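You operate a simulated robot arm through the tools that you are given. There is no shell and no other tool. Be economical: measure what you need, move in short steps, check, and stop when the job is done.

The job below is to be done with a simulated two-armed robot. You get a single attempt, and the scene is never put back.

Task
Open the gears drawer, fetch the black block marked "D4" from the inside of the gears drawer and set it on the top of the packing table and shut the drawer again. Shut the clips drawer. Put the chip that says "D3" from the top of the packing table on the spot between the carton stops. Stack the cream block labelled "N3" from the top of the packing table on top of the cream block marked "N5". Put the 4 GB memory module from the top of the packing table on the top of the grey bench. Put the crumpled scrap on top of the brown belt carton. Turn the washer time knob to 2. Put the cyan chip block on the top of the grey bench away on the upper shelf under the grey bench. Any order will do.

The check looks at the end state, three seconds after you hand in, the way a careful person would. Anything else that was tipped, shoved, dropped, spilled or broken makes it a failure.

Robot
Two 7-joint arms with two-finger parallel grippers on one trunk, on a base that drives. Base frame: it is fixed to the floor where the robot stands at the start and does not move with it; the origin is under the middle of the robot, x ahead of it, y to its left, z up; the surface under the hand at the start is at about z = 0.92. Readings come in m, degrees, newtons and seconds.
The left shoulder is at the start at [0.02, 0.17, 0.978], the right one opposite. With the tool pointing down near the work surface each hand reaches from about 0.1 to 0.64 m from the robot's upright axis, wherever it stands, measured 20 degrees to its own side. Places, roughly: black block [0.5, -0.25, 0.75]; brown belt carton [-0.5, 2.5, 0.75]; chip [-0.75, 2.25, 0.75]; clips drawer [0.5, 0.1, 0.6]; cream block [-0.75, 2, 0.75]; crumpled scrap (9x6x4 cm) [0, 2.7, 0.8]; cyan chip block [1.5, 3.75, 0.75]; gears drawer [0.7, -0.1, 0.8]; memory module [0, 2.75, 0.75]; spot between the carton stops (32x15 cm) [-0.24, 2.94, 0.82]; top of the grey bench [1.7, 3.6, 0.8]; top of the packing table [-0.4, 2.4, 0.8]; upper shelf under the grey bench [1.7, 3.5, 0.5]; washer time knob [1.2, 3.6, 0.9]. Payload 3.8 kg a hand.
The tool frame of a hand sits at the grasp point between the pads (the TCP): z along the fingers, y along the line on which they close. The tips reach 0.03 m beyond it. Largest opening 0.11 m; finger width 0.02, thickness 0.01; the body of the gripper, 0.048 by 0.112 m, starts 0.055 m behind the TCP.
Orientation is told as [roll, pitch, yaw] about the base's x, y, z axes, in that order, counted from this pose: with the fingers straight down and closing along the base's y, the tool's x points along the base's -x, its y along +y and its z along -z.

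Tools
- The arms move only by the tool arm_command. It takes "left_targets", "right_targets" or both (then of equal length, played together; a hand with none holds still); each is a list that holds one entry, the list of rows, each a list of 7 numbers: the shift along the tool's x, y, z in m, then the turn, a rotation vector about the tool's x, y, z in degrees, then the closure in counts, from 0 (fully open) to 255 (shut). In form: [[[dx, dy, dz, ax, ay, az, claw], ...]]. A call has 1 to 8 rows; each row is the pose to reach, as a shift and turn from the pose commanded when the call began, along the tool's axes at that moment. Each row takes 0.2 s and may step no farther than 0.05 m and 8.6 degrees from the row before; otherwise, or with a gripper value out of range, the whole call is refused. A pose out of reach is approached as far as the arm can. The call stops where the force on the tool passes 40 N (or 10 N more than at its start, if that is more) or the arm is blocked; 0.2 s more then pass. The fingers move at their own pace (about 0.072 m/s each) and stop on an object; they squeeze with about 41 N. The grip force told is the motor's: it shows also when the fingers shut on nothing. Time passes only in rows, and 0.2 s behind the last, so rows that repeat a pose let the fingers close. The reply holds the time, the measured pose of the TCP, the force on the tool along the base axes, the opening and the grip force, in the units named above and with some noise, with the torque about the TCP (base axes, N m) and any sound that the robot's microphone picked up.
- Cameras (640 x 400 px; columns grow to the right, rows downward): "scene" is now at [0.0991, -0.0147, 1.1277]; the picture's right is [-0.13, -0.99, 0.00], its down [-0.65, 0.09, -0.75] and it looks along [0.74, -0.10, -0.66] (base axes); focal length 214 px, centre (320, 200). "left" rides on the left gripper at [0.072, -0.017, -0.103] in its tool frame; the picture's right is [0.23, 0.97, 0.00], its down [-0.76, 0.18, -0.62] and it looks along [-0.61, 0.14, 0.78] (tool axes); focal length 222 px, centre (320, 200). "right" rides on the right gripper at [0.072, 0.017, -0.103] in its tool frame; the picture's right is [-0.23, 0.97, 0.00], its down [-0.76, -0.18, -0.62] and it looks along [-0.61, -0.14, 0.78] (tool axes); focal length 222 px, centre (320, 200). There is no depth. A picture from a camera that has moved, and an enlarged one, comes with that camera's place and axes in the base frame and with its lens. The place of the scene camera against the robot may be out by one fixed shift of up to 0.012 m in any direction.
- capture(camera): a new picture of that camera. No time passes.
- raise_lower(by): slides the trunk up (or, below 0, down) by that many m; the arms and the scene camera ride with it, the base frame stays. It gives what a move gives, with no picture.
- base_move(legs): drives the robot by 1 to 6 legs, each [ahead, turn to the left] in m and degrees, along the robot's own axes; the way and the turn of a leg run together, so that a leg with both is an arc; at most 1.5 m and 180 degrees a leg. The arms and the cameras ride along, it lands a little off, and it stops where it bumps. It gives what a move gives.
- aim_head(pan, tilt): turns the head with the scene camera to pan (to the left, within 80 degrees either way) and tilt (down, from -29 to 69), counted from straight ahead of the robot. It gives what a move gives.
- zoom(camera, box): a new picture of the part [left, top, right, bottom] of that camera's present view, enlarged. No time passes.
- sign_off(): hands the job in; it is judged then, once.

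Work in short steps. Places have to be worked out from the pictures, the camera data and where the tool is seen: move nearer, look again, correct. Check each grasp and each placing, and mend what went wrong. You have 483 turns and 238 pictures in all, those below and enlarged ones among them. Open the grippers and draw the arms clear of the work before you hand the job in, unless the task says otherwise.

The tools are called after "Emit:" by a JSON object that holds its "op" and its "data". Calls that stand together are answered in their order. arm_command: Moves the arms, as the interface text tells. Its arguments: {"type":"object","properties":{"left_targets":{"type":"array"},"right_targets":{"type":"array"}},"required":[]} The other tools are called the same way: raise_lower (by) slides the trunk up or down; base_move (legs) drives the base; aim_head (pan, tilt) turns the head that bears the scene camera; capture (camera) takes a picture; zoom (camera, box) takes an enlarged picture of a part of a camera's view; sign_off () hands the job in.

At the start:

```text
time: 0.0
left_ee_pos: [0.4611, 0.235, 0.9944]
left_orientation: [0.0, -0.1, 0.1]
left_force: [-0.2, -0.4, -0.4]
left_wrist_torque: [-0.01, -0.04, 0.01]
left_finger_gap: 0.1099
left_gripper_force: 0.0
right_ee_pos: [0.4573, -0.1921, 0.9854]
right_orientation: [0.0, 0.0, 0.0]
right_force: [0.1, 0.7, 0.0]
right_wrist_torque: [0.01, 0.03, 0.03]
right_finger_gap: 0.11
right_gripper_force: 0.1
trunk travel left (down, up): [-0.075, 0.495]
robot x, y, heading: [-0.0022, -0.0014, 0.1]
head pan, tilt: [-7.7, 41.3]
```

scene: 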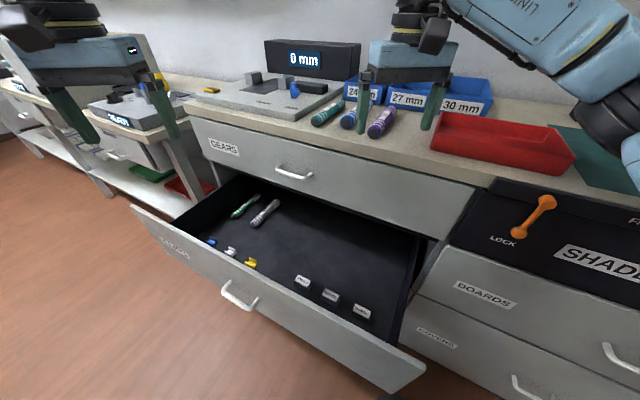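
right: 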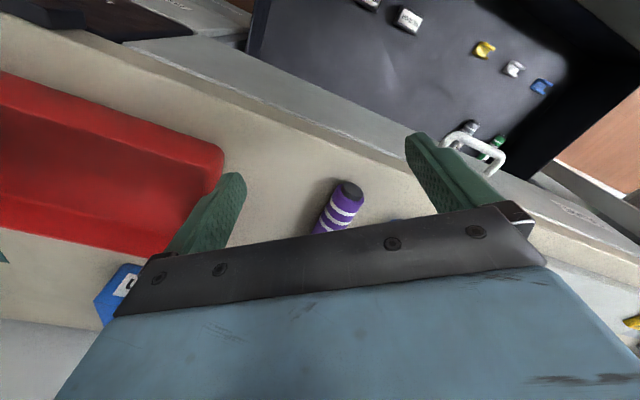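
left: 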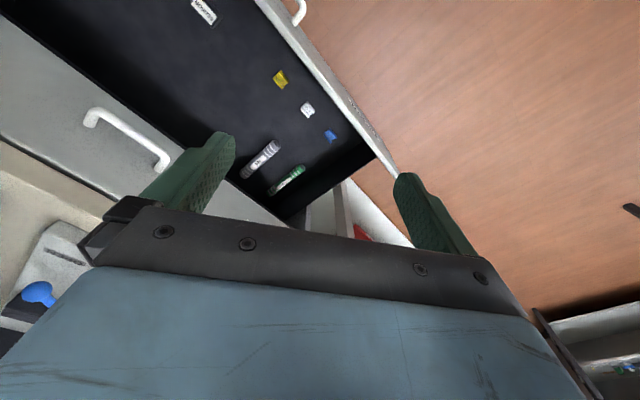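

The clips drawer stands open below the gears drawer, and the cabinet is turned by about -35°. I'll raise the trunk for clearance, back off, turn square to the cabinet and look.

Emit:
{"op": "raise_lower", "data": {"by": 0.12}}

Emit:
{"op": "base_move", "data": {"legs": [[-0.3, 0], [0, -35]]}}

Emit:
{"op": "aim_head", "data": {"pan": 0, "tilt": 40}}

Emit:
{"op": "capture", "data": {"camera": "scene"}}

```text
time: 1.5
left_ee_pos: [0.4623, 0.2361, 1.1135]
left_orientation: [0.0, 0.0, 0.1]
left_force: [0.3, 0.3, -0.3]
left_wrist_torque: [0.02, 0.0, 0.02]
left_finger_gap: 0.11
left_gripper_force: 0.2
right_ee_pos: [0.4571, -0.1919, 1.1057]
right_orientation: [0.0, -0.1, 0.0]
right_force: [0.5, 0.9, 0.4]
right_wrist_torque: [0.01, -0.02, 0.03]
right_finger_gap: 0.1101
right_gripper_force: 0.0
trunk travel left (down, up): [-0.195, 0.375]
robot x, y, heading: [0.0032, -0.001, -0.0]
head pan, tilt: [-7.7, 41.3]
```

```text
time: 5.2
left_ee_pos: [0.216, -0.0761, 1.1143]
left_orientation: [0.0, -0.1, -35.6]
left_force: [-1.3, -0.1, -0.1]
left_wrist_torque: [0.01, 0.0, 0.0]
left_finger_gap: 0.1102
left_gripper_force: 0.0
right_ee_pos: [-0.0358, -0.4236, 1.1055]
right_orientation: [-0.1, 0.0, -35.6]
right_force: [-0.6, 0.1, 0.5]
right_wrist_torque: [0.02, -0.02, 0.0]
right_finger_gap: 0.1101
right_gripper_force: 0.0
trunk travel left (down, up): [-0.195, 0.375]
robot x, y, heading: [-0.2958, 0.0004, -35.5]
head pan, tilt: [-7.7, 41.3]
```

```text
time: 5.9
left_ee_pos: [0.2151, -0.0763, 1.1149]
left_orientation: [-0.1, 0.0, -35.5]
left_force: [0.0, -0.4, -0.5]
left_wrist_torque: [0.01, -0.01, -0.03]
left_finger_gap: 0.1099
left_gripper_force: 0.1
right_ee_pos: [-0.0363, -0.4223, 1.1058]
right_orientation: [0.1, 0.0, -35.6]
right_force: [-0.1, -0.6, 0.6]
right_wrist_torque: [0.02, -0.02, 0.01]
right_finger_gap: 0.11
right_gripper_force: 0.0
trunk travel left (down, up): [-0.195, 0.375]
robot x, y, heading: [-0.299, 0.0006, -35.6]
head pan, tilt: [0.0, 40.0]
```

```text
234 pictures are left
camera scene: at [-0.2153, -0.0652, 1.2496], right [-0.58, -0.81, 0.0], down [-0.52, 0.37, -0.77], along [0.62, -0.45, -0.64], focal length 214 px, centre (320, 200)
```

scene: 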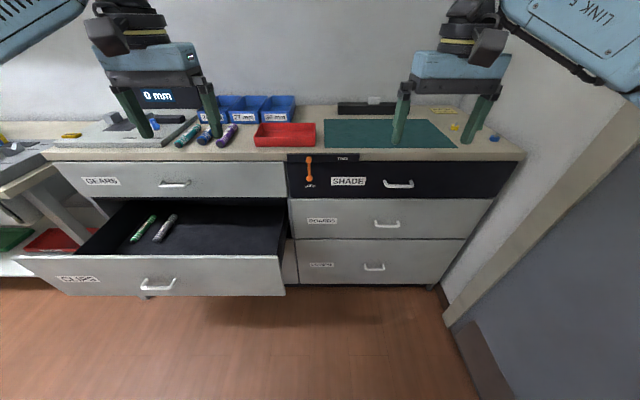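

The view is square with the cabinet: I triangulate the clips handle at about 0.44 ahead, 0.49 left, z 0.63, and the gears handle at about 0.70 ahead, 0.50 left, z 0.81 in the robot frame. I shift the robot about 0.27 m to its left.

Emit:
{"op": "base_move", "data": {"legs": [[0, 90], [0.27, 0], [0, -89.5]]}}

Emit:
{"op": "aim_head", "data": {"pan": 10, "tilt": 45}}

Emit:
{"op": "capture", "data": {"camera": "scene"}}

```text
time: 15.5
left_ee_pos: [0.3729, 0.1271, 1.1146]
left_orientation: [0.0, 0.0, -37.2]
left_force: [-0.2, -0.9, 0.6]
left_wrist_torque: [0.01, -0.02, 0.01]
left_finger_gap: 0.1101
left_gripper_force: 0.1
right_ee_pos: [0.1114, -0.212, 1.1068]
right_orientation: [0.0, 0.1, -37.3]
right_force: [0.5, 0.2, 0.5]
right_wrist_torque: [0.02, 0.01, -0.01]
right_finger_gap: 0.1101
right_gripper_force: 0.1
trunk travel left (down, up): [-0.195, 0.375]
robot x, y, heading: [-0.1384, 0.2178, -37.2]
head pan, tilt: [0.0, 40.0]
```

```text
time: 16.2
left_ee_pos: [0.3739, 0.1287, 1.114]
left_orientation: [0.0, -0.1, -37.3]
left_force: [0.1, -0.2, -0.1]
left_wrist_torque: [0.02, -0.01, 0.03]
left_finger_gap: 0.1101
left_gripper_force: 0.1
right_ee_pos: [0.1117, -0.2113, 1.105]
right_orientation: [-0.1, 0.1, -37.3]
right_force: [0.7, -0.3, -0.4]
right_wrist_torque: [0.0, 0.0, -0.01]
right_finger_gap: 0.1099
right_gripper_force: 0.1
trunk travel left (down, up): [-0.195, 0.375]
robot x, y, heading: [-0.1337, 0.2186, -37.3]
head pan, tilt: [10.0, 45.0]
```

```text
233 pictures are left
camera scene: at [-0.0528, 0.1658, 1.2424], right [-0.46, -0.89, 0.0], down [-0.63, 0.32, -0.71], along [0.63, -0.32, -0.71], focal length 214 px, centre (320, 200)
```

scene: 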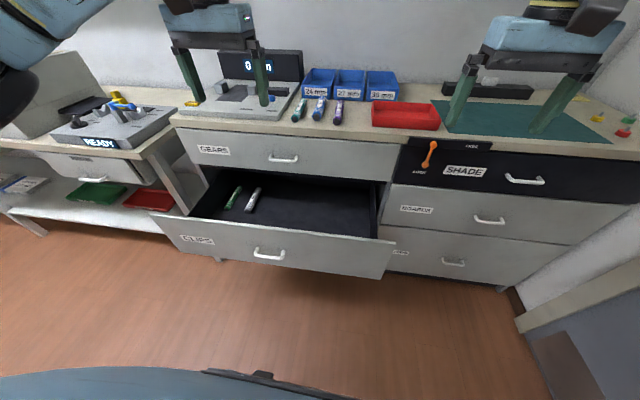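

The clips handle is at about (0.343, 0.148, 0.63) and the left hand is nearly above it. I back off, square up, lower the trunk and bring the closed left hand down in front of the handle.

Emit:
{"op": "base_move", "data": {"legs": [[-0.13, 1.7]]}}

Emit:
{"op": "raise_lower", "data": {"by": -0.15}}

Emit:
{"op": "arm_command", "data": {"left_targets": [[[0, 0, 0.05, 0, 0, 0, 255], [0, 0, 0.1, 0, 0, 0, 255], [0, 0, 0.15, 0, 0, 0, 255], [0, 0, 0.2, 0, 0, 0, 255], [0, 0, 0.25, 0, 0, 0, 255], [0, 0, 0.3, 0, 0, 0, 255], [0, 0, 0.325, 0, 0, 0, 255]]]}}

Emit:
{"op": "capture", "data": {"camera": "scene"}}

```text
time: 17.5
left_ee_pos: [0.271, 0.2192, 1.1168]
left_orientation: [0.0, -0.2, -35.6]
left_force: [0.1, 0.6, 0.5]
left_wrist_torque: [-0.02, -0.02, -0.02]
left_finger_gap: 0.11
left_gripper_force: 0.2
right_ee_pos: [0.0183, -0.1271, 1.1061]
right_orientation: [0.1, -0.2, -35.7]
right_force: [-0.2, 0.1, -0.1]
right_wrist_torque: [-0.01, -0.03, 0.02]
right_finger_gap: 0.1102
right_gripper_force: 0.1
trunk travel left (down, up): [-0.195, 0.375]
robot x, y, heading: [-0.2392, 0.2959, -35.7]
head pan, tilt: [10.0, 45.0]
```

```text
time: 19.3
left_ee_pos: [0.2706, 0.219, 0.9647]
left_orientation: [0.0, 0.0, -35.7]
left_force: [0.0, 0.2, -1.4]
left_wrist_torque: [-0.01, 0.02, 0.02]
left_finger_gap: 0.1101
left_gripper_force: 0.1
right_ee_pos: [0.018, -0.128, 0.9557]
right_orientation: [0.1, 0.0, -35.7]
right_force: [-1.4, 0.5, 0.6]
right_wrist_torque: [0.0, -0.01, -0.04]
right_finger_gap: 0.1102
right_gripper_force: 0.1
trunk travel left (down, up): [-0.045, 0.525]
robot x, y, heading: [-0.241, 0.2946, -35.8]
head pan, tilt: [10.0, 45.0]
```

```text
time: 20.9
left_ee_pos: [0.2754, 0.2197, 0.638]
left_orientation: [0.1, 0.0, -35.7]
left_force: [-0.2, 0.1, -0.6]
left_wrist_torque: [0.03, 0.0, -0.03]
left_finger_gap: 0.0
left_gripper_force: 37.6
right_ee_pos: [0.0187, -0.1289, 0.9566]
right_orientation: [0.0, 0.0, -35.6]
right_force: [-0.2, -0.5, -0.2]
right_wrist_torque: [0.0, 0.0, 0.04]
right_finger_gap: 0.11
right_gripper_force: 0.1
trunk travel left (down, up): [-0.045, 0.525]
robot x, y, heading: [-0.2413, 0.2977, -35.5]
head pan, tilt: [10.0, 45.0]
```

```text
232 pictures are left
camera scene: at [-0.1553, 0.2451, 1.0924], right [-0.43, -0.9, 0.0], down [-0.64, 0.31, -0.71], along [0.64, -0.31, -0.71], focal length 214 px, centre (320, 200)
```

scene: 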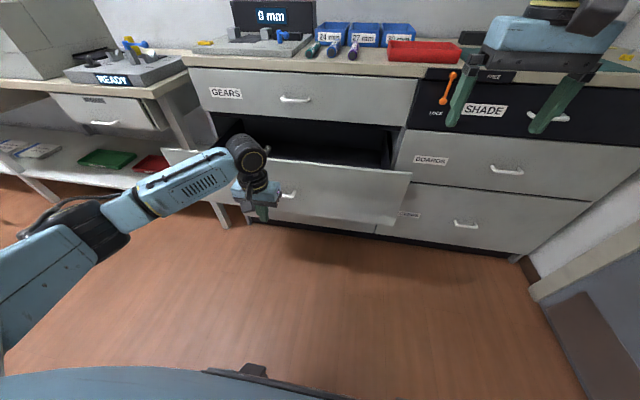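

The hand is in front of the handle, about 2 cm left of its middle. I centre it, lift the right hand well above the counter, and drive forward to push the drawer shut.

Emit:
{"op": "arm_command", "data": {"left_targets": [[[0, -0.01, 0, 0, 0, 0, 255], [0, -0.02, 0, 0, 0, 0, 255], [0, -0.02, 0, 0, 0, 0, 255], [0, -0.02, 0, 0, 0, 0, 255]]], "right_targets": [[[0, 0, -0.05, 0, 0, 0, 0], [0, 0, -0.1, 0, 0, 0, 0], [0.03, 0, -0.14, 0, 0, 0, 0], [0.07, 0, -0.17, 0, 0, 0, 0]]]}}

Emit:
{"op": "base_move", "data": {"legs": [[0.25, 0]]}}

Emit:
{"op": "capture", "data": {"camera": "scene"}}

```text
time: 21.9
left_ee_pos: [0.2605, 0.202, 0.6396]
left_orientation: [0.0, 0.0, -35.7]
left_force: [-0.7, -0.2, 0.0]
left_wrist_torque: [0.02, -0.02, 0.0]
left_finger_gap: 0.0002
left_gripper_force: 37.3
right_ee_pos: [-0.0395, -0.0863, 1.1268]
right_orientation: [-0.1, 0.1, -35.7]
right_force: [0.4, 0.1, 0.2]
right_wrist_torque: [-0.01, -0.02, 0.0]
right_finger_gap: 0.11
right_gripper_force: 0.0
trunk travel left (down, up): [-0.045, 0.525]
robot x, y, heading: [-0.2391, 0.2963, -35.7]
head pan, tilt: [10.0, 45.0]
```

```text
time: 23.7
left_ee_pos: [0.4611, 0.0578, 0.6388]
left_orientation: [-0.1, 0.0, -35.7]
left_force: [0.9, 1.0, -0.1]
left_wrist_torque: [0.0, 0.0, 0.01]
left_finger_gap: 0.0
left_gripper_force: 37.5
right_ee_pos: [0.1614, -0.2327, 1.1256]
right_orientation: [0.0, 0.0, -35.8]
right_force: [0.4, 0.6, 0.2]
right_wrist_torque: [0.01, 0.0, -0.01]
right_finger_gap: 0.1098
right_gripper_force: 0.0
trunk travel left (down, up): [-0.045, 0.525]
robot x, y, heading: [-0.0404, 0.1471, -35.7]
head pan, tilt: [10.0, 45.0]
```

```text
231 pictures are left
camera scene: at [0.0456, 0.1005, 1.0923], right [-0.43, -0.9, 0.0], down [-0.64, 0.31, -0.71], along [0.64, -0.31, -0.71], focal length 214 px, centre (320, 200)
```

scene: 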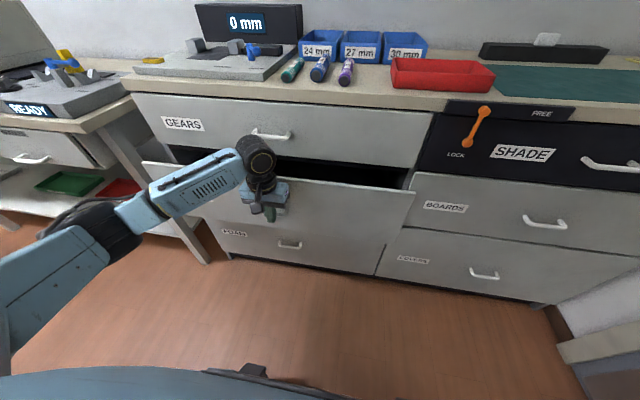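

The drawer is moving in smoothly; about 0.1 m remains. I drive on.

Emit:
{"op": "base_move", "data": {"legs": [[0.09, 0]]}}

Emit:
{"op": "capture", "data": {"camera": "scene"}}

```text
time: 24.8
left_ee_pos: [0.5179, 0.0162, 0.6391]
left_orientation: [0.0, -0.1, -36.7]
left_force: [0.0, -0.1, 1.2]
left_wrist_torque: [0.03, -0.03, 0.0]
left_finger_gap: 0.0
left_gripper_force: 37.4
right_ee_pos: [0.221, -0.2697, 1.1326]
right_orientation: [-0.4, -1.2, -35.9]
right_force: [0.6, -0.5, -0.5]
right_wrist_torque: [-0.01, -0.01, 0.01]
right_finger_gap: 0.11
right_gripper_force: 0.1
trunk travel left (down, up): [-0.045, 0.525]
robot x, y, heading: [0.0326, 0.0964, -35.4]
head pan, tilt: [10.0, 45.0]
```

```text
230 pictures are left
camera scene: at [0.1074, 0.063, 1.0939], right [-0.43, -0.9, 0.01], down [-0.63, 0.29, -0.72], along [0.65, -0.31, -0.69], focal length 214 px, centre (320, 200)
```

scene: 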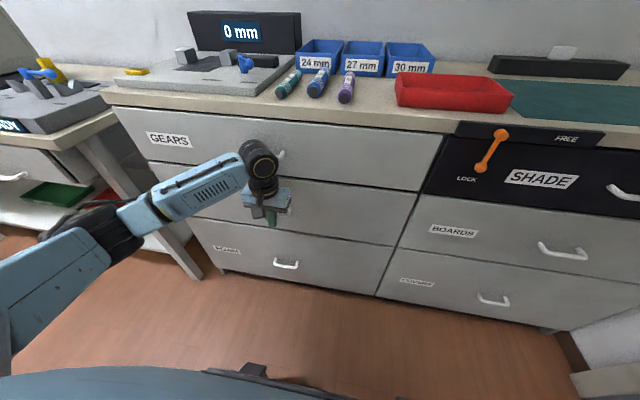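

The drawer appears shut (the hand stopped moving). I back off a little and look.

Emit:
{"op": "base_move", "data": {"legs": [[-0.15, 0]]}}

Emit:
{"op": "aim_head", "data": {"pan": 15, "tilt": 35}}

Emit:
{"op": "capture", "data": {"camera": "scene"}}

```text
time: 26.2
left_ee_pos: [0.4018, 0.0984, 0.6306]
left_orientation: [0.3, 0.8, -36.6]
left_force: [-0.2, -0.3, -0.1]
left_wrist_torque: [-0.01, 0.03, 0.0]
left_finger_gap: 0.0
left_gripper_force: 37.5
right_ee_pos: [0.1101, -0.1972, 1.1266]
right_orientation: [-0.1, 0.0, -35.6]
right_force: [-0.2, -0.1, -0.5]
right_wrist_torque: [0.01, 0.02, 0.03]
right_finger_gap: 0.1102
right_gripper_force: 0.0
trunk travel left (down, up): [-0.045, 0.525]
robot x, y, heading: [-0.0911, 0.1847, -35.2]
head pan, tilt: [10.0, 45.0]
```

```text
time: 26.9
left_ee_pos: [0.4013, 0.0978, 0.6302]
left_orientation: [0.3, 0.9, -36.6]
left_force: [-0.2, 0.0, 0.2]
left_wrist_torque: [0.01, -0.01, 0.01]
left_finger_gap: 0.0
left_gripper_force: 37.8
right_ee_pos: [0.1113, -0.1964, 1.1254]
right_orientation: [0.0, 0.1, -35.6]
right_force: [-1.3, -0.2, 0.0]
right_wrist_torque: [0.0, -0.03, -0.01]
right_finger_gap: 0.1096
right_gripper_force: 0.0
trunk travel left (down, up): [-0.045, 0.525]
robot x, y, heading: [-0.089, 0.1891, -35.2]
head pan, tilt: [15.0, 35.0]
```

```text
229 pictures are left
camera scene: at [0.0048, 0.1409, 1.1071], right [-0.35, -0.94, 0.0], down [-0.54, 0.2, -0.82], along [0.77, -0.28, -0.57], focal length 214 px, centre (320, 200)
```

scene: 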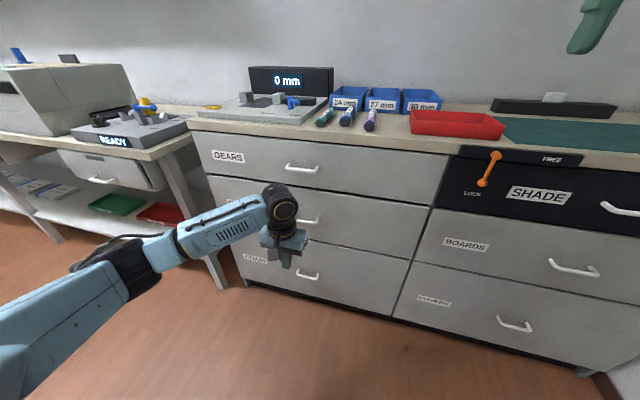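

The clips drawer looks shut. Next is the gears handle, at about (0.575, -0.008, 0.81): I back off, raise the left hand to handle height with the gripper open, and begin to turn the fingers forward.

Emit:
{"op": "base_move", "data": {"legs": [[-0.2, 0]]}}

Emit:
{"op": "arm_command", "data": {"left_targets": [[[-0.01, 0, -0.05, 0, 0, 0, 0], [-0.02, 0, -0.1, 0, 0, 0, 0], [-0.04, 0, -0.14, 0, 0, 0, 0], [-0.06, 0, -0.18, 0, 0, 0, 0]]]}}

Emit:
{"op": "arm_command", "data": {"left_targets": [[[0, 0, 0, -4.6, -4.6, 4.6, 0], [0, 0, 0, -9.2, -9.2, 9.2, 0], [0, 0, 0, -13.8, -13.8, 13.8, 0], [0, 0, 0, -18.4, -18.4, 18.4, 0], [0, 0, 0, -23, -23, 23, 0], [0, 0, 0, -27.6, -27.6, 27.6, 0], [0, 0, 0, -32.2, -32.2, 32.2, 0], [0, 0, 0, -36.8, -36.8, 36.8, 0]]]}}

```text
time: 28.5
left_ee_pos: [0.2399, 0.2134, 0.6323]
left_orientation: [0.3, 1.0, -36.6]
left_force: [1.2, 0.1, 0.0]
left_wrist_torque: [0.0, 0.02, -0.01]
left_finger_gap: 0.0001
left_gripper_force: 37.9
right_ee_pos: [-0.0517, -0.082, 1.1257]
right_orientation: [-0.1, 0.0, -35.7]
right_force: [0.0, -0.5, -0.2]
right_wrist_torque: [0.01, 0.0, -0.04]
right_finger_gap: 0.1101
right_gripper_force: 0.2
trunk travel left (down, up): [-0.045, 0.525]
robot x, y, heading: [-0.2492, 0.3043, -34.9]
head pan, tilt: [15.0, 35.0]
```

```text
refused: row 1 steps farther than a row can; nothing moved
```

```text
time: 30.3
left_ee_pos: [0.2392, 0.2122, 0.6318]
left_orientation: [47.7, -18.6, -84.8]
left_force: [0.2, -0.5, 0.5]
left_wrist_torque: [0.0, 0.02, 0.02]
left_finger_gap: 0.1099
left_gripper_force: 0.2
right_ee_pos: [-0.0506, -0.0823, 1.1252]
right_orientation: [0.0, -0.1, -35.6]
right_force: [0.4, -0.4, -1.1]
right_wrist_torque: [-0.03, 0.0, 0.02]
right_finger_gap: 0.1099
right_gripper_force: 0.0
trunk travel left (down, up): [-0.045, 0.525]
robot x, y, heading: [-0.2522, 0.3009, -35.3]
head pan, tilt: [15.0, 35.0]
```

The turn is half done, though the raise was refused (its step was too long). I finish the turn.

Emit:
{"op": "arm_command", "data": {"left_targets": [[[0, 0, 0, -4.64, -4.64, 4.64, 0], [0, 0, 0, -9.28, -9.28, 9.28, 0], [0, 0, 0, -13.92, -13.92, 13.92, 0], [0, 0, 0, -18.56, -18.56, 18.56, 0], [0, 0, 0, -23.2, -23.2, 23.2, 0], [0, 0, 0, -27.84, -27.84, 27.84, 0], [0, 0, 0, -32.2, -32.2, 32.2, 0]]]}}

Emit:
{"op": "capture", "data": {"camera": "left"}}

```text
time: 31.9
left_ee_pos: [0.2405, 0.2121, 0.6316]
left_orientation: [88.8, 0.1, -126.5]
left_force: [0.8, -0.1, 0.1]
left_wrist_torque: [-0.01, 0.02, -0.01]
left_finger_gap: 0.11
left_gripper_force: 0.0
right_ee_pos: [-0.0519, -0.0814, 1.1263]
right_orientation: [0.0, 0.0, -35.5]
right_force: [0.1, -0.1, -0.2]
right_wrist_torque: [0.01, 0.01, 0.01]
right_finger_gap: 0.1101
right_gripper_force: 0.0
trunk travel left (down, up): [-0.045, 0.525]
robot x, y, heading: [-0.2508, 0.3022, -35.2]
head pan, tilt: [15.0, 35.0]
```

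```text
228 pictures are left
camera left: at [0.1995, 0.3326, 0.6172], right [0.15, 0.17, 0.97], down [-0.95, -0.25, 0.19], along [0.27, -0.95, 0.12], focal length 222 px, centre (320, 200)
```

left: 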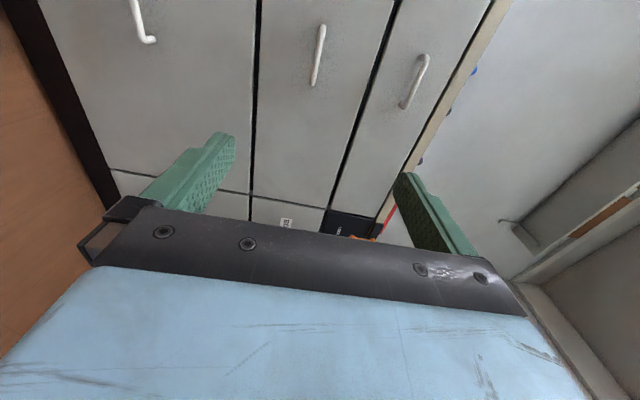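

The fingers now point at the cabinet and close vertically; the gears handle measures about (0.57, -0.002, 0.81). I raise the hand to its height and drive closer.

Emit:
{"op": "arm_command", "data": {"left_targets": [[[0, 0.045, 0, 0, 1, 0, 0], [0.01, 0.09, 0, 0, 1.2, 0, 0], [0.02, 0.135, 0, 0, 1.2, 0, 0], [0.02, 0.178, 0, 0, 1.2, 0, 0]]]}}

Emit:
{"op": "base_move", "data": {"legs": [[0.2, 0]]}}

Emit:
{"op": "capture", "data": {"camera": "left"}}

Emit:
{"op": "capture", "data": {"camera": "scene"}}

```text
time: 32.9
left_ee_pos: [0.2533, 0.2285, 0.8082]
left_orientation: [88.7, 0.1, -125.3]
left_force: [-0.1, -1.2, -0.2]
left_wrist_torque: [-0.03, 0.02, 0.0]
left_finger_gap: 0.1103
left_gripper_force: 0.0
right_ee_pos: [-0.0511, -0.0814, 1.1261]
right_orientation: [0.0, 0.0, -35.5]
right_force: [-0.4, 0.2, 0.5]
right_wrist_torque: [-0.01, 0.0, 0.0]
right_finger_gap: 0.1098
right_gripper_force: 0.1
trunk travel left (down, up): [-0.045, 0.525]
robot x, y, heading: [-0.2502, 0.3033, -35.4]
head pan, tilt: [15.0, 35.0]
```

```text
time: 34.5
left_ee_pos: [0.4152, 0.1179, 0.8085]
left_orientation: [88.7, 0.0, -124.8]
left_force: [-0.3, -1.1, 0.3]
left_wrist_torque: [-0.02, -0.04, 0.01]
left_finger_gap: 0.11
left_gripper_force: 0.0
right_ee_pos: [0.1122, -0.1936, 1.1247]
right_orientation: [0.0, 0.0, -35.3]
right_force: [-0.2, -0.3, -0.4]
right_wrist_torque: [0.0, 0.02, 0.03]
right_finger_gap: 0.11
right_gripper_force: 0.1
trunk travel left (down, up): [-0.045, 0.525]
robot x, y, heading: [-0.0947, 0.1935, -34.8]
head pan, tilt: [15.0, 35.0]
```

```text
227 pictures are left
camera left: at [0.3719, 0.2365, 0.7944], right [0.15, 0.17, 0.97], down [-0.94, -0.27, 0.19], along [0.3, -0.95, 0.12], focal length 222 px, centre (320, 200)
```

left: 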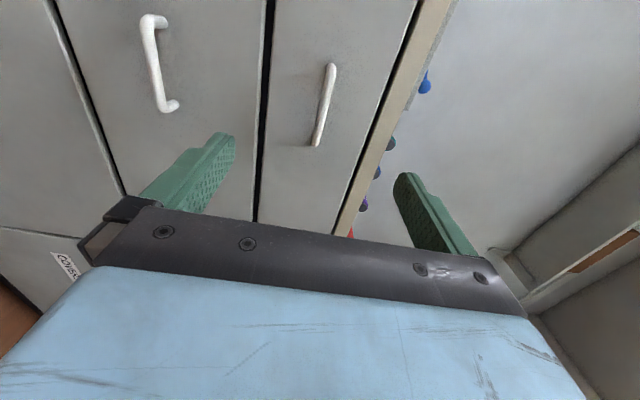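

```text
226 pictures are left
camera scene: at [0.0039, 0.143, 1.1071], right [-0.34, -0.94, 0.0], down [-0.54, 0.2, -0.82], along [0.77, -0.28, -0.57], focal length 214 px, centre (320, 200)
```

scene: 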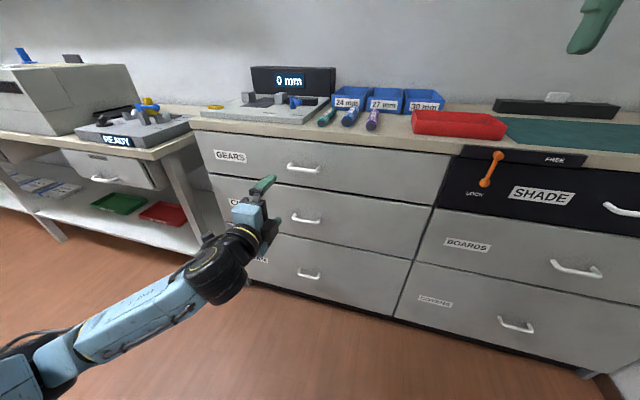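

Both cameras agree the handle is at (0.588, -0.016, 0.811), so about 0.22 m ahead of the TCP and 1 cm to the right. I drive 0.1 m closer and read the pose.

Emit:
{"op": "base_move", "data": {"legs": [[0.1, 0]]}}

Emit:
{"op": "capture", "data": {"camera": "left"}}

```text
time: 35.6
left_ee_pos: [0.497, 0.0624, 0.809]
left_orientation: [88.7, 0.1, -124.9]
left_force: [0.5, -0.2, 0.8]
left_wrist_torque: [0.02, 0.0, -0.01]
left_finger_gap: 0.1099
left_gripper_force: 0.2
right_ee_pos: [0.1928, -0.2507, 1.126]
right_orientation: [0.0, 0.0, -35.2]
right_force: [0.3, 0.0, 0.6]
right_wrist_torque: [0.0, 0.01, 0.0]
right_finger_gap: 0.1101
right_gripper_force: 0.1
trunk travel left (down, up): [-0.045, 0.525]
robot x, y, heading: [-0.0103, 0.1334, -35.1]
head pan, tilt: [15.0, 35.0]
```

```text
225 pictures are left
camera left: at [0.453, 0.18, 0.7944], right [0.15, 0.17, 0.97], down [-0.94, -0.27, 0.19], along [0.3, -0.95, 0.12], focal length 222 px, centre (320, 200)
```

left: 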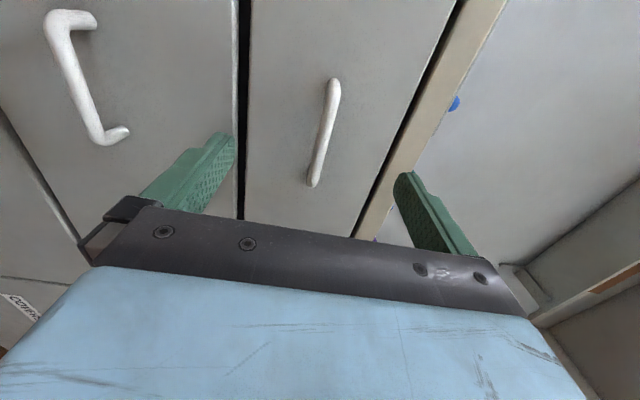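

The estimate holds: 0.12 m ahead and 1.3 cm right. I advance the hand around the bar and close.

Emit:
{"op": "arm_command", "data": {"left_targets": [[[-0.006, 0.002, 0.04, 0, 0, 0, 0], [-0.012, 0.002, 0.08, 0, 0, 0, 0], [-0.012, 0.002, 0.112, 0, 0, 0, 0], [-0.012, 0.002, 0.112, 0, 0, 0, 255], [-0.012, 0.002, 0.112, 0, 0, 0, 255], [-0.012, 0.002, 0.112, 0, 0, 0, 255], [-0.012, 0.002, 0.112, 0, 0, 0, 255], [-0.012, 0.002, 0.112, 0, 0, 0, 255]]]}}

Emit:
{"op": "capture", "data": {"camera": "left"}}

```text
time: 36.3
left_ee_pos: [0.5588, 0.0019, 0.8103]
left_orientation: [89.3, -0.2, -124.9]
left_force: [-11.8, 10.1, -0.2]
left_wrist_torque: [-0.71, -0.69, -0.08]
left_finger_gap: 0.1095
left_gripper_force: 0.1
right_ee_pos: [0.1929, -0.2492, 1.1243]
right_orientation: [0.0, 0.1, -35.3]
right_force: [0.1, 0.0, 0.4]
right_wrist_torque: [0.02, 0.05, 0.0]
right_finger_gap: 0.1101
right_gripper_force: 0.0
trunk travel left (down, up): [-0.045, 0.525]
robot x, y, heading: [-0.0114, 0.1332, -34.8]
head pan, tilt: [15.0, 35.0]
stopped in row 3 (left hand): the force on the tool passed its limit at 99 N (the readings are from after the stop); the commanded pose is now the measured one
```

```text
224 pictures are left
camera left: at [0.5141, 0.1211, 0.7964], right [0.14, 0.18, 0.97], down [-0.94, -0.27, 0.19], along [0.3, -0.95, 0.13], focal length 222 px, centre (320, 200)
```

left: 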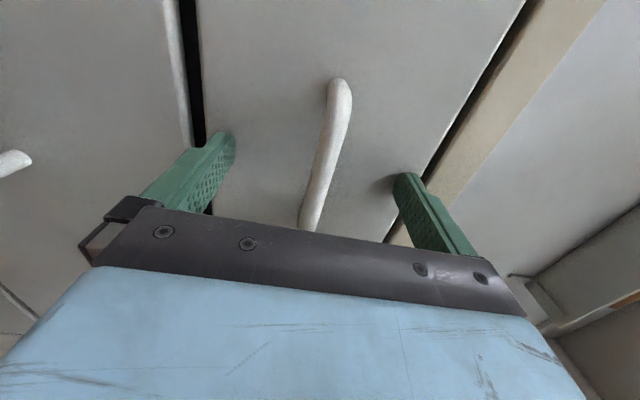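

The fingertips met the drawer face with the bar between the fingers. I ease back 4 mm and close.

Emit:
{"op": "arm_command", "data": {"left_targets": [[[0, 0, -0.004, 0, 0, 0, 0], [0, 0, -0.004, 0, 0, 0, 255], [0, 0, -0.004, 0, 0, 0, 255], [0, 0, -0.004, 0, 0, 0, 255], [0, 0, -0.004, 0, 0, 0, 255], [0, 0, -0.004, 0, 0, 0, 255], [0, 0, -0.004, 0, 0, 0, 255]]]}}

Emit:
{"op": "capture", "data": {"camera": "left"}}

```text
time: 37.9
left_ee_pos: [0.5567, 0.0027, 0.8099]
left_orientation: [88.9, 0.1, -124.9]
left_force: [-1.6, 0.2, -2.3]
left_wrist_torque: [0.01, 0.0, 0.1]
left_finger_gap: 0.0117
left_gripper_force: 45.1
right_ee_pos: [0.1931, -0.2512, 1.1251]
right_orientation: [0.0, 0.0, -35.3]
right_force: [-0.5, -0.3, -0.2]
right_wrist_torque: [0.04, -0.02, -0.01]
right_finger_gap: 0.1103
right_gripper_force: 0.0
trunk travel left (down, up): [-0.045, 0.525]
robot x, y, heading: [-0.0078, 0.1306, -34.7]
head pan, tilt: [15.0, 35.0]
```

```text
223 pictures are left
camera left: at [0.5119, 0.1218, 0.7956], right [0.14, 0.18, 0.97], down [-0.94, -0.27, 0.19], along [0.3, -0.95, 0.13], focal length 222 px, centre (320, 200)
```

left: 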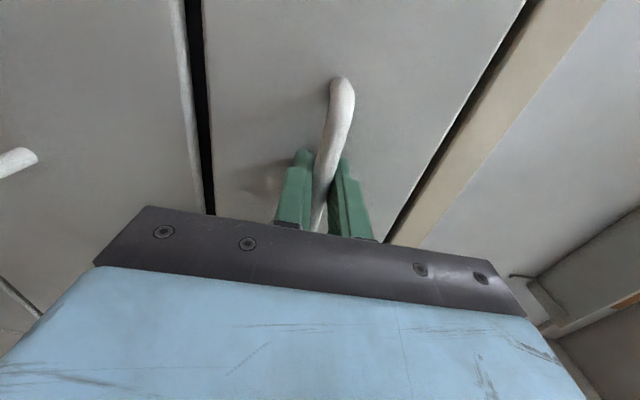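

The bar is gripped (1.2 cm). I pull by driving back.

Emit:
{"op": "base_move", "data": {"legs": [[-0.12, 0]]}}

Emit:
{"op": "capture", "data": {"camera": "scene"}}

```text
time: 39.1
left_ee_pos: [0.4595, 0.0726, 0.8102]
left_orientation: [89.0, 0.0, -124.5]
left_force: [3.4, 7.6, -3.4]
left_wrist_torque: [0.01, 0.03, -0.35]
left_finger_gap: 0.0117
left_gripper_force: 45.0
right_ee_pos: [0.0972, -0.1812, 1.1248]
right_orientation: [0.0, 0.1, -35.3]
right_force: [-0.3, 0.3, -0.1]
right_wrist_torque: [0.01, -0.02, -0.01]
right_finger_gap: 0.1101
right_gripper_force: 0.1
trunk travel left (down, up): [-0.045, 0.525]
robot x, y, heading: [-0.1066, 0.2015, -34.8]
head pan, tilt: [15.0, 35.0]
```

```text
222 pictures are left
camera scene: at [-0.012, 0.1551, 1.1072], right [-0.34, -0.94, 0.0], down [-0.54, 0.19, -0.82], along [0.77, -0.28, -0.57], focal length 214 px, centre (320, 200)
```

scene: 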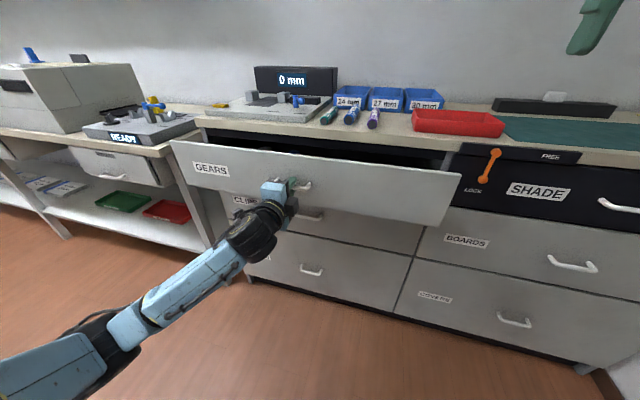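

It opens. I pull further out.

Emit:
{"op": "base_move", "data": {"legs": [[-0.14, 0]]}}

Emit:
{"op": "aim_head", "data": {"pan": 5, "tilt": 40}}

Emit:
{"op": "capture", "data": {"camera": "scene"}}

```text
time: 40.5
left_ee_pos: [0.3489, 0.1519, 0.8101]
left_orientation: [89.1, -0.1, -124.3]
left_force: [15.1, 22.1, 0.0]
left_wrist_torque: [0.04, -0.09, 0.56]
left_finger_gap: 0.0117
left_gripper_force: 44.7
right_ee_pos: [-0.0173, -0.1021, 1.1263]
right_orientation: [-0.1, 0.1, -35.3]
right_force: [-0.1, 0.5, -0.8]
right_wrist_torque: [-0.02, -0.03, -0.01]
right_finger_gap: 0.1101
right_gripper_force: 0.1
trunk travel left (down, up): [-0.045, 0.525]
robot x, y, heading: [-0.2234, 0.278, -34.9]
head pan, tilt: [15.0, 35.0]
```

```text
time: 41.2
left_ee_pos: [0.3479, 0.1534, 0.8114]
left_orientation: [89.0, 0.2, -124.1]
left_force: [5.7, 5.6, -1.1]
left_wrist_torque: [-0.17, 0.14, 0.44]
left_finger_gap: 0.012
left_gripper_force: 45.2
right_ee_pos: [-0.0172, -0.104, 1.1244]
right_orientation: [0.0, 0.0, -35.4]
right_force: [-0.3, -0.3, -0.2]
right_wrist_torque: [0.01, 0.01, -0.02]
right_finger_gap: 0.1098
right_gripper_force: 0.2
trunk travel left (down, up): [-0.045, 0.525]
robot x, y, heading: [-0.2218, 0.2803, -34.7]
head pan, tilt: [5.0, 40.0]
```

```text
221 pictures are left
camera scene: at [-0.1348, 0.2217, 1.0996], right [-0.5, -0.87, 0.0], down [-0.56, 0.32, -0.77], along [0.66, -0.38, -0.64], focal length 214 px, centre (320, 200)
```

scene: 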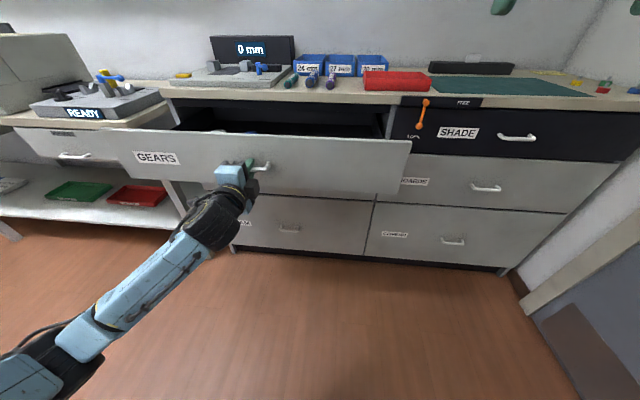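

About 0.26 m open. I release the handle, back off, raise the trunk and look down into the drawer.

Emit:
{"op": "arm_command", "data": {"left_targets": [[[0, 0, 0, 0, 0, 0, 0], [0, 0, 0, 0, 0, 0, 0], [0, 0, 0, 0, 0, 0, 0], [0, 0, 0, 0, 0, 0, 0], [0, 0, -0.04, 0, 0, 0, 0], [0, 0, -0.08, 0, 0, 0, 0], [0, 0, -0.1, 0, 0, 0, 0]]]}}

Emit:
{"op": "raise_lower", "data": {"by": 0.35}}

Emit:
{"op": "aim_head", "data": {"pan": 10, "tilt": 50}}

Emit:
{"op": "capture", "data": {"camera": "scene"}}

```text
time: 42.8
left_ee_pos: [0.2653, 0.2075, 0.8109]
left_orientation: [89.1, 0.3, -124.4]
left_force: [0.3, -1.0, -0.2]
left_wrist_torque: [0.04, 0.0, 0.03]
left_finger_gap: 0.1099
left_gripper_force: 0.0
right_ee_pos: [-0.018, -0.1035, 1.1251]
right_orientation: [0.0, 0.0, -35.4]
right_force: [0.0, -0.1, -0.6]
right_wrist_torque: [0.02, -0.04, -0.03]
right_finger_gap: 0.11
right_gripper_force: 0.0
trunk travel left (down, up): [-0.045, 0.525]
robot x, y, heading: [-0.2206, 0.2767, -34.8]
head pan, tilt: [5.0, 40.0]
```

```text
time: 46.2
left_ee_pos: [0.2658, 0.206, 1.1627]
left_orientation: [89.0, 0.2, -124.3]
left_force: [-0.7, 0.5, 0.1]
left_wrist_torque: [-0.01, 0.02, -0.01]
left_finger_gap: 0.11
left_gripper_force: 0.1
right_ee_pos: [-0.019, -0.1033, 1.4743]
right_orientation: [0.0, 0.1, -35.3]
right_force: [-0.5, -0.2, -0.1]
right_wrist_torque: [-0.02, 0.01, 0.03]
right_finger_gap: 0.1098
right_gripper_force: 0.2
trunk travel left (down, up): [-0.395, 0.175]
robot x, y, heading: [-0.2229, 0.2799, -34.9]
head pan, tilt: [5.0, 40.0]
```

```text
time: 46.9
left_ee_pos: [0.2648, 0.2054, 1.1614]
left_orientation: [89.2, 0.2, -124.3]
left_force: [-0.1, 0.7, -0.2]
left_wrist_torque: [0.01, 0.01, 0.0]
left_finger_gap: 0.1099
left_gripper_force: 0.1
right_ee_pos: [-0.0168, -0.1026, 1.4739]
right_orientation: [-0.1, 0.1, -35.3]
right_force: [0.2, -0.1, -0.3]
right_wrist_torque: [0.02, 0.03, 0.0]
right_finger_gap: 0.1099
right_gripper_force: 0.2
trunk travel left (down, up): [-0.395, 0.175]
robot x, y, heading: [-0.221, 0.2785, -34.7]
head pan, tilt: [10.0, 50.0]
```

```text
220 pictures are left
camera scene: at [-0.1393, 0.2311, 1.4355], right [-0.42, -0.91, 0.0], down [-0.69, 0.32, -0.64], along [0.58, -0.27, -0.77], focal length 214 px, centre (320, 200)
```

scene: 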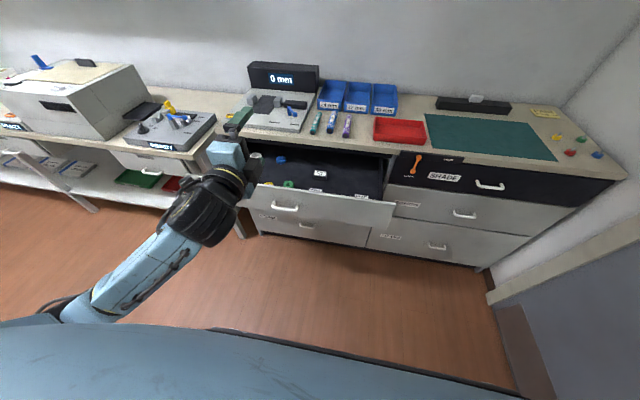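

I zoom on the drawer interior.

Emit:
{"op": "zoom", "data": {"camera": "scene", "box": [230, 130, 410, 242]}}

```text
3.56 times, centred on (320, 186) of scene
camera zoom: at [-0.1393, 0.2311, 1.4355], right [-0.42, -0.91, 0.0], down [-0.69, 0.32, -0.64], along [0.58, -0.27, -0.77], focal length 763 px, centre (320, 250)
```

zoom: 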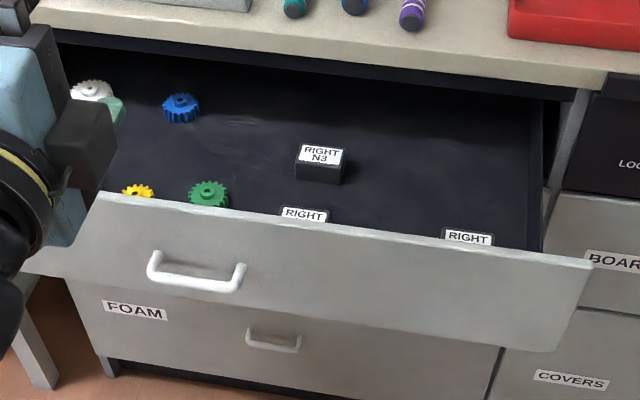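

The interior shows a row of black blocks: one "RIGHT N3" further back and two hidden by the front panel at about (0.41, 0.0) and (0.30, -0.16). I turn the left hand back to pointing down, out of the way, so I can use a wrist camera.

Emit:
{"op": "arm_command", "data": {"left_targets": [[[0, 0.02, 0, 4.6, 4.6, -4.6, 0], [0, 0.04, 0, 9.2, 9.2, -9.2, 0], [0, 0.06, 0, 13.8, 13.8, -13.8, 0], [0, 0.08, 0, 18.4, 18.4, -18.4, 0], [0, 0.1, 0, 23, 23, -23, 0], [0, 0.1, 0, 27.6, 27.6, -27.6, 0], [0, 0.1, 0, 32.2, 32.2, -32.2, 0], [0, 0.1, 0, 36.8, 36.8, -36.8, 0]]]}}

Emit:
{"op": "arm_command", "data": {"left_targets": [[[0, 0, 0, 4.64, 4.64, -4.64, 0], [0, 0, 0, 9.28, 9.28, -9.28, 0], [0, 0, 0, 13.92, 13.92, -13.92, 0], [0, 0, 0, 18.56, 18.56, -18.56, 0], [0, 0, 0, 23.2, 23.2, -23.2, 0], [0, 0, 0, 27.84, 27.84, -27.84, 0], [0, 0, 0, 32.2, 32.2, -32.2, 0]]]}}

Emit:
{"op": "capture", "data": {"camera": "left"}}

Emit:
{"op": "capture", "data": {"camera": "scene"}}

```text
time: 48.7
left_ee_pos: [0.3056, 0.2162, 1.2373]
left_orientation: [43.5, -16.8, -74.3]
left_force: [0.0, -0.2, 0.5]
left_wrist_torque: [0.03, -0.01, 0.0]
left_finger_gap: 0.1098
left_gripper_force: 0.1
left hand out of reach, approached as far as the arm can: row 7, 8
right_ee_pos: [-0.0177, -0.1054, 1.4751]
right_orientation: [0.2, 0.2, -35.4]
right_force: [-0.4, -0.3, 1.0]
right_wrist_torque: [0.01, 0.01, 0.0]
right_finger_gap: 0.1099
right_gripper_force: 0.0
trunk travel left (down, up): [-0.395, 0.175]
robot x, y, heading: [-0.2254, 0.2741, -34.9]
head pan, tilt: [10.0, 50.0]
```

```text
time: 50.3
left_ee_pos: [0.3967, 0.1933, 1.2371]
left_orientation: [1.0, 0.2, -35.0]
left_force: [0.5, 0.7, -0.3]
left_wrist_torque: [0.04, 0.0, 0.02]
left_finger_gap: 0.1101
left_gripper_force: 0.1
left hand out of reach, approached as far as the arm can: row 1, 2, 3, 4, 5, 6, 7
right_ee_pos: [-0.0186, -0.1037, 1.4749]
right_orientation: [-0.1, 0.2, -35.4]
right_force: [-0.4, 0.2, -0.5]
right_wrist_torque: [0.0, 0.03, 0.01]
right_finger_gap: 0.1102
right_gripper_force: 0.1
trunk travel left (down, up): [-0.395, 0.175]
robot x, y, heading: [-0.2163, 0.2777, -34.8]
head pan, tilt: [10.0, 50.0]
```

```text
218 pictures are left
camera left: at [0.3275, 0.219, 1.3401], right [0.37, 0.93, 0.02], down [0.72, -0.3, 0.62], along [0.58, -0.22, -0.78], focal length 222 px, centre (320, 200)
```

left: 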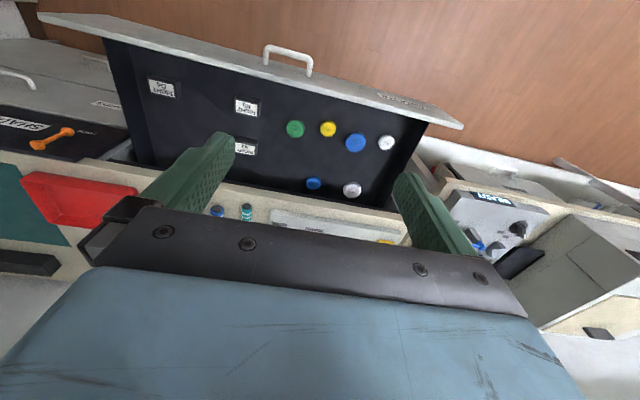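

```text
217 pictures are left
camera scene: at [-0.1392, 0.2308, 1.4354], right [-0.42, -0.91, 0.0], down [-0.69, 0.32, -0.64], along [0.58, -0.27, -0.77], focal length 214 px, centre (320, 200)
```

scene: 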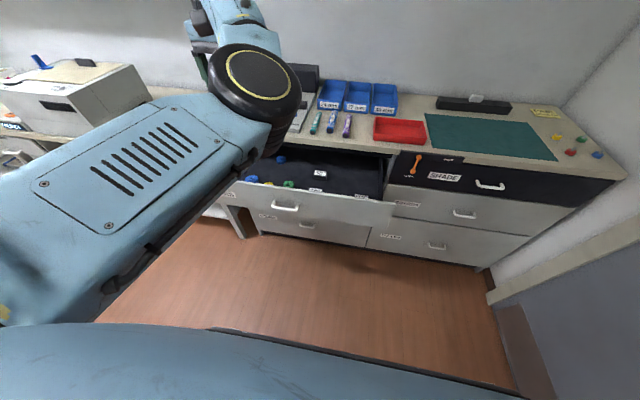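

The left wrist camera sees the whole drawer. I zoom on the labels.

Emit:
{"op": "zoom", "data": {"camera": "left", "box": [130, 60, 290, 160]}}

```text
4.00 times, centred on (210, 110) of left
camera zoom: at [0.3275, 0.219, 1.3401], right [0.37, 0.93, 0.02], down [0.72, -0.3, 0.62], along [0.58, -0.22, -0.78], focal length 888 px, centre (760, 560)
```

zoom: 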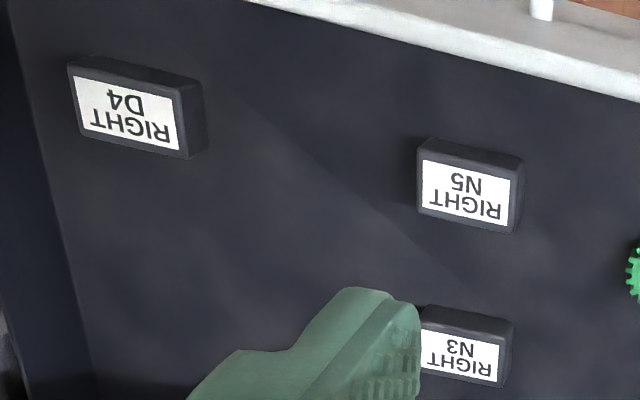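

D4 is the block by the drawer's right end, at about (0.303, -0.158). I'll take it with the right hand, turned so that it closes across the block with the camera towards the drawer's middle. First I turn and shift the right hand while drawing the left back.

Emit:
{"op": "arm_command", "data": {"left_targets": [[[0.03, 0, 0, 0, 0, 0, 0], [0.06, 0, 0, 0, 0, 0, 0], [0.09, 0, 0, 0, 0, 0, 0], [0.12, 0, 0, 0, 0, 0, 0], [0.15, 0, 0, 0, 0, 0, 0], [0.18, 0, 0, 0, 0, 0, 0], [0.2, 0, 0, 0, 0, 0, 0], [0.2, 0, 0, 0, 0, 0, 0]]], "right_targets": [[[-0.01, 0.017, 0, 0, 0, 8.3, 0], [-0.02, 0.034, 0, 0, 0, 16.6, 0], [-0.03, 0.051, 0, 0, 0, 24.9, 0], [-0.04, 0.068, 0, 0, 0, 33.2, 0], [-0.05, 0.085, 0, 0, 0, 41.5, 0], [-0.06, 0.102, 0, 0, 0, 49.8, 0], [-0.07, 0.119, 0, 0, 0, 58.1, 0], [-0.08, 0.136, 0, 0, 0, 66.4, 0]]]}}

Emit:
{"op": "arm_command", "data": {"right_targets": [[[0, 0, 0, 0, 0, 8, 0], [0, 0, 0, 0, 0, 16, 0], [0, 0, 0, 0, 0, 23.6, 0]]]}}

Emit:
{"op": "base_move", "data": {"legs": [[0.2, 0]]}}

Emit:
{"op": "raise_lower", "data": {"by": -0.3}}

Emit:
{"op": "capture", "data": {"camera": "right"}}

```text
time: 52.1
left_ee_pos: [0.3335, 0.3737, 1.2301]
left_orientation: [0.4, 0.7, -34.6]
left_force: [0.9, 0.5, 0.5]
left_wrist_torque: [0.01, 0.05, 0.0]
left_finger_gap: 0.1099
left_gripper_force: 0.1
left hand out of reach, approached as far as the arm can: row 1, 2, 3, 4, 5, 6, 7, 8
right_ee_pos: [0.1274, -0.0391, 1.4741]
right_orientation: [0.0, 0.1, -101.9]
right_force: [0.5, -0.5, 0.2]
right_wrist_torque: [0.02, -0.02, -0.03]
right_finger_gap: 0.1099
right_gripper_force: 0.1
trunk travel left (down, up): [-0.395, 0.175]
robot x, y, heading: [-0.2211, 0.2804, -35.2]
head pan, tilt: [10.0, 50.0]
```

```text
time: 52.9
left_ee_pos: [0.3324, 0.3739, 1.2324]
left_orientation: [0.4, 0.7, -34.6]
left_force: [0.5, 0.0, 0.7]
left_wrist_torque: [0.0, -0.01, 0.0]
left_finger_gap: 0.1098
left_gripper_force: 0.1
right_ee_pos: [0.1246, -0.0387, 1.4752]
right_orientation: [-0.1, -0.1, -125.5]
right_force: [-0.3, 0.1, -0.4]
right_wrist_torque: [0.0, 0.02, 0.0]
right_finger_gap: 0.1103
right_gripper_force: 0.0
trunk travel left (down, up): [-0.395, 0.175]
robot x, y, heading: [-0.2222, 0.2782, -34.9]
head pan, tilt: [10.0, 50.0]
```

```text
time: 54.5
left_ee_pos: [0.4962, 0.2613, 1.2319]
left_orientation: [0.4, 0.6, -34.4]
left_force: [-0.6, 0.0, -0.1]
left_wrist_torque: [0.05, -0.01, 0.03]
left_finger_gap: 0.1103
left_gripper_force: 0.0
right_ee_pos: [0.2919, -0.1515, 1.474]
right_orientation: [0.0, 0.0, -125.2]
right_force: [0.0, -0.3, -0.6]
right_wrist_torque: [0.0, 0.0, 0.01]
right_finger_gap: 0.11
right_gripper_force: 0.1
trunk travel left (down, up): [-0.395, 0.175]
robot x, y, heading: [-0.057, 0.1663, -34.7]
head pan, tilt: [10.0, 50.0]
```

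```text
time: 57.5
left_ee_pos: [0.4953, 0.2625, 0.9322]
left_orientation: [0.4, 0.7, -34.4]
left_force: [-1.0, -0.2, -0.5]
left_wrist_torque: [0.0, 0.01, -0.02]
left_finger_gap: 0.1102
left_gripper_force: 0.1
right_ee_pos: [0.289, -0.1524, 1.1753]
right_orientation: [-0.2, 0.1, -125.2]
right_force: [-0.2, -0.1, 0.4]
right_wrist_torque: [0.01, 0.0, -0.01]
right_finger_gap: 0.1104
right_gripper_force: 0.0
trunk travel left (down, up): [-0.095, 0.475]
robot x, y, heading: [-0.0562, 0.1664, -34.8]
head pan, tilt: [10.0, 50.0]
```

```text
215 pictures are left
camera right: at [0.3468, -0.103, 1.279], right [0.66, -0.75, 0.0], down [-0.58, -0.52, 0.62], along [-0.47, -0.41, -0.78], focal length 222 px, centre (320, 200)
```

right: 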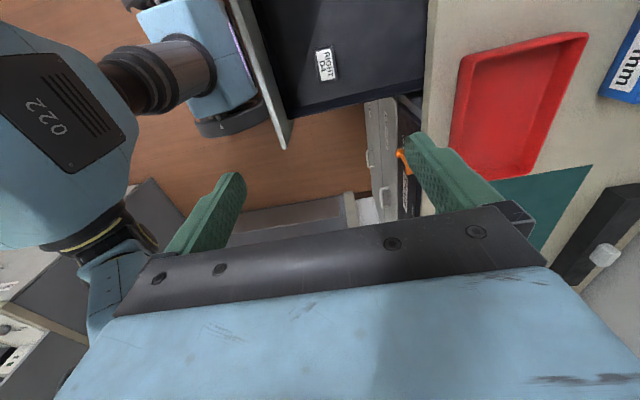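

D4 measures (0.303, -0.155). I centre the right hand over it and lower to z 0.87, then look again.

Emit:
{"op": "arm_command", "data": {"right_targets": [[[0.002, 0.006, 0.045, 0, 0, 0, 0], [0.005, 0.013, 0.09, 0, 0, 0, 0], [0.005, 0.013, 0.135, 0, 0, 0, 0], [0.005, 0.013, 0.18, 0, 0, 0, 0], [0.005, 0.013, 0.225, 0, 0, 0, 0], [0.005, 0.013, 0.27, 0, 0, 0, 0], [0.005, 0.013, 0.305, 0, 0, 0, 0]]]}}

Emit:
{"op": "capture", "data": {"camera": "right"}}

```text
time: 59.1
left_ee_pos: [0.4965, 0.2624, 0.9332]
left_orientation: [0.4, 0.6, -34.4]
left_force: [0.4, -0.3, 0.2]
left_wrist_torque: [-0.01, -0.03, -0.03]
left_finger_gap: 0.1101
left_gripper_force: 0.1
right_ee_pos: [0.3013, -0.1534, 0.8715]
right_orientation: [-0.1, 0.1, -125.3]
right_force: [0.9, 0.6, 0.3]
right_wrist_torque: [0.02, -0.02, -0.02]
right_finger_gap: 0.1102
right_gripper_force: 0.0
trunk travel left (down, up): [-0.095, 0.475]
robot x, y, heading: [-0.0583, 0.1654, -35.0]
head pan, tilt: [10.0, 50.0]
```

```text
214 pictures are left
camera right: at [0.3582, -0.1043, 0.9749], right [0.66, -0.75, 0.0], down [-0.59, -0.52, 0.62], along [-0.47, -0.41, -0.78], focal length 222 px, centre (320, 200)
```

right: 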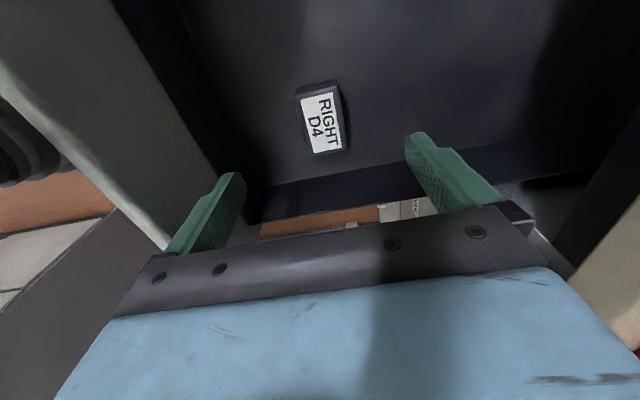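

Triangulating the two views puts D4's top at about (0.302, -0.155, 0.75), right under the hand. I lower to z 0.76 and look.

Emit:
{"op": "arm_command", "data": {"right_targets": [[[0, 0, 0.04, 0, 0, 0, 0], [0, 0, 0.08, 0, 0, 0, 0], [0, 0, 0.11, 0, 0, 0, 0]]]}}

Emit:
{"op": "capture", "data": {"camera": "right"}}

```text
time: 60.0
left_ee_pos: [0.4958, 0.2618, 0.9324]
left_orientation: [0.4, 0.7, -34.5]
left_force: [-0.7, -0.1, -0.1]
left_wrist_torque: [-0.04, 0.05, 0.03]
left_finger_gap: 0.1101
left_gripper_force: 0.0
right_ee_pos: [0.3035, -0.1563, 0.7735]
right_orientation: [0.4, 0.4, -125.4]
right_force: [-1.2, -3.4, 9.1]
right_wrist_torque: [0.23, 0.61, 0.25]
right_finger_gap: 0.11
right_gripper_force: 0.1
trunk travel left (down, up): [-0.095, 0.475]
robot x, y, heading: [-0.0554, 0.1649, -34.9]
head pan, tilt: [10.0, 50.0]
stopped in row 3 (right hand): the force on the tool passed its limit at 60 N (the readings are from after the stop); the commanded pose is now the measured one
```

```text
213 pictures are left
camera right: at [0.3588, -0.1064, 0.8776], right [0.66, -0.75, 0.01], down [-0.59, -0.52, 0.62], along [-0.46, -0.41, -0.79], focal length 222 px, centre (320, 200)
```

right: 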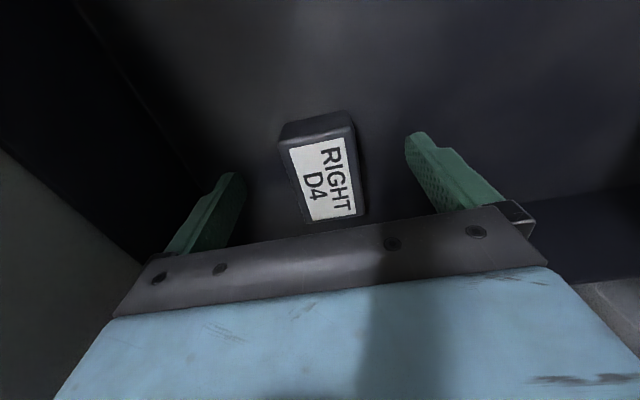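

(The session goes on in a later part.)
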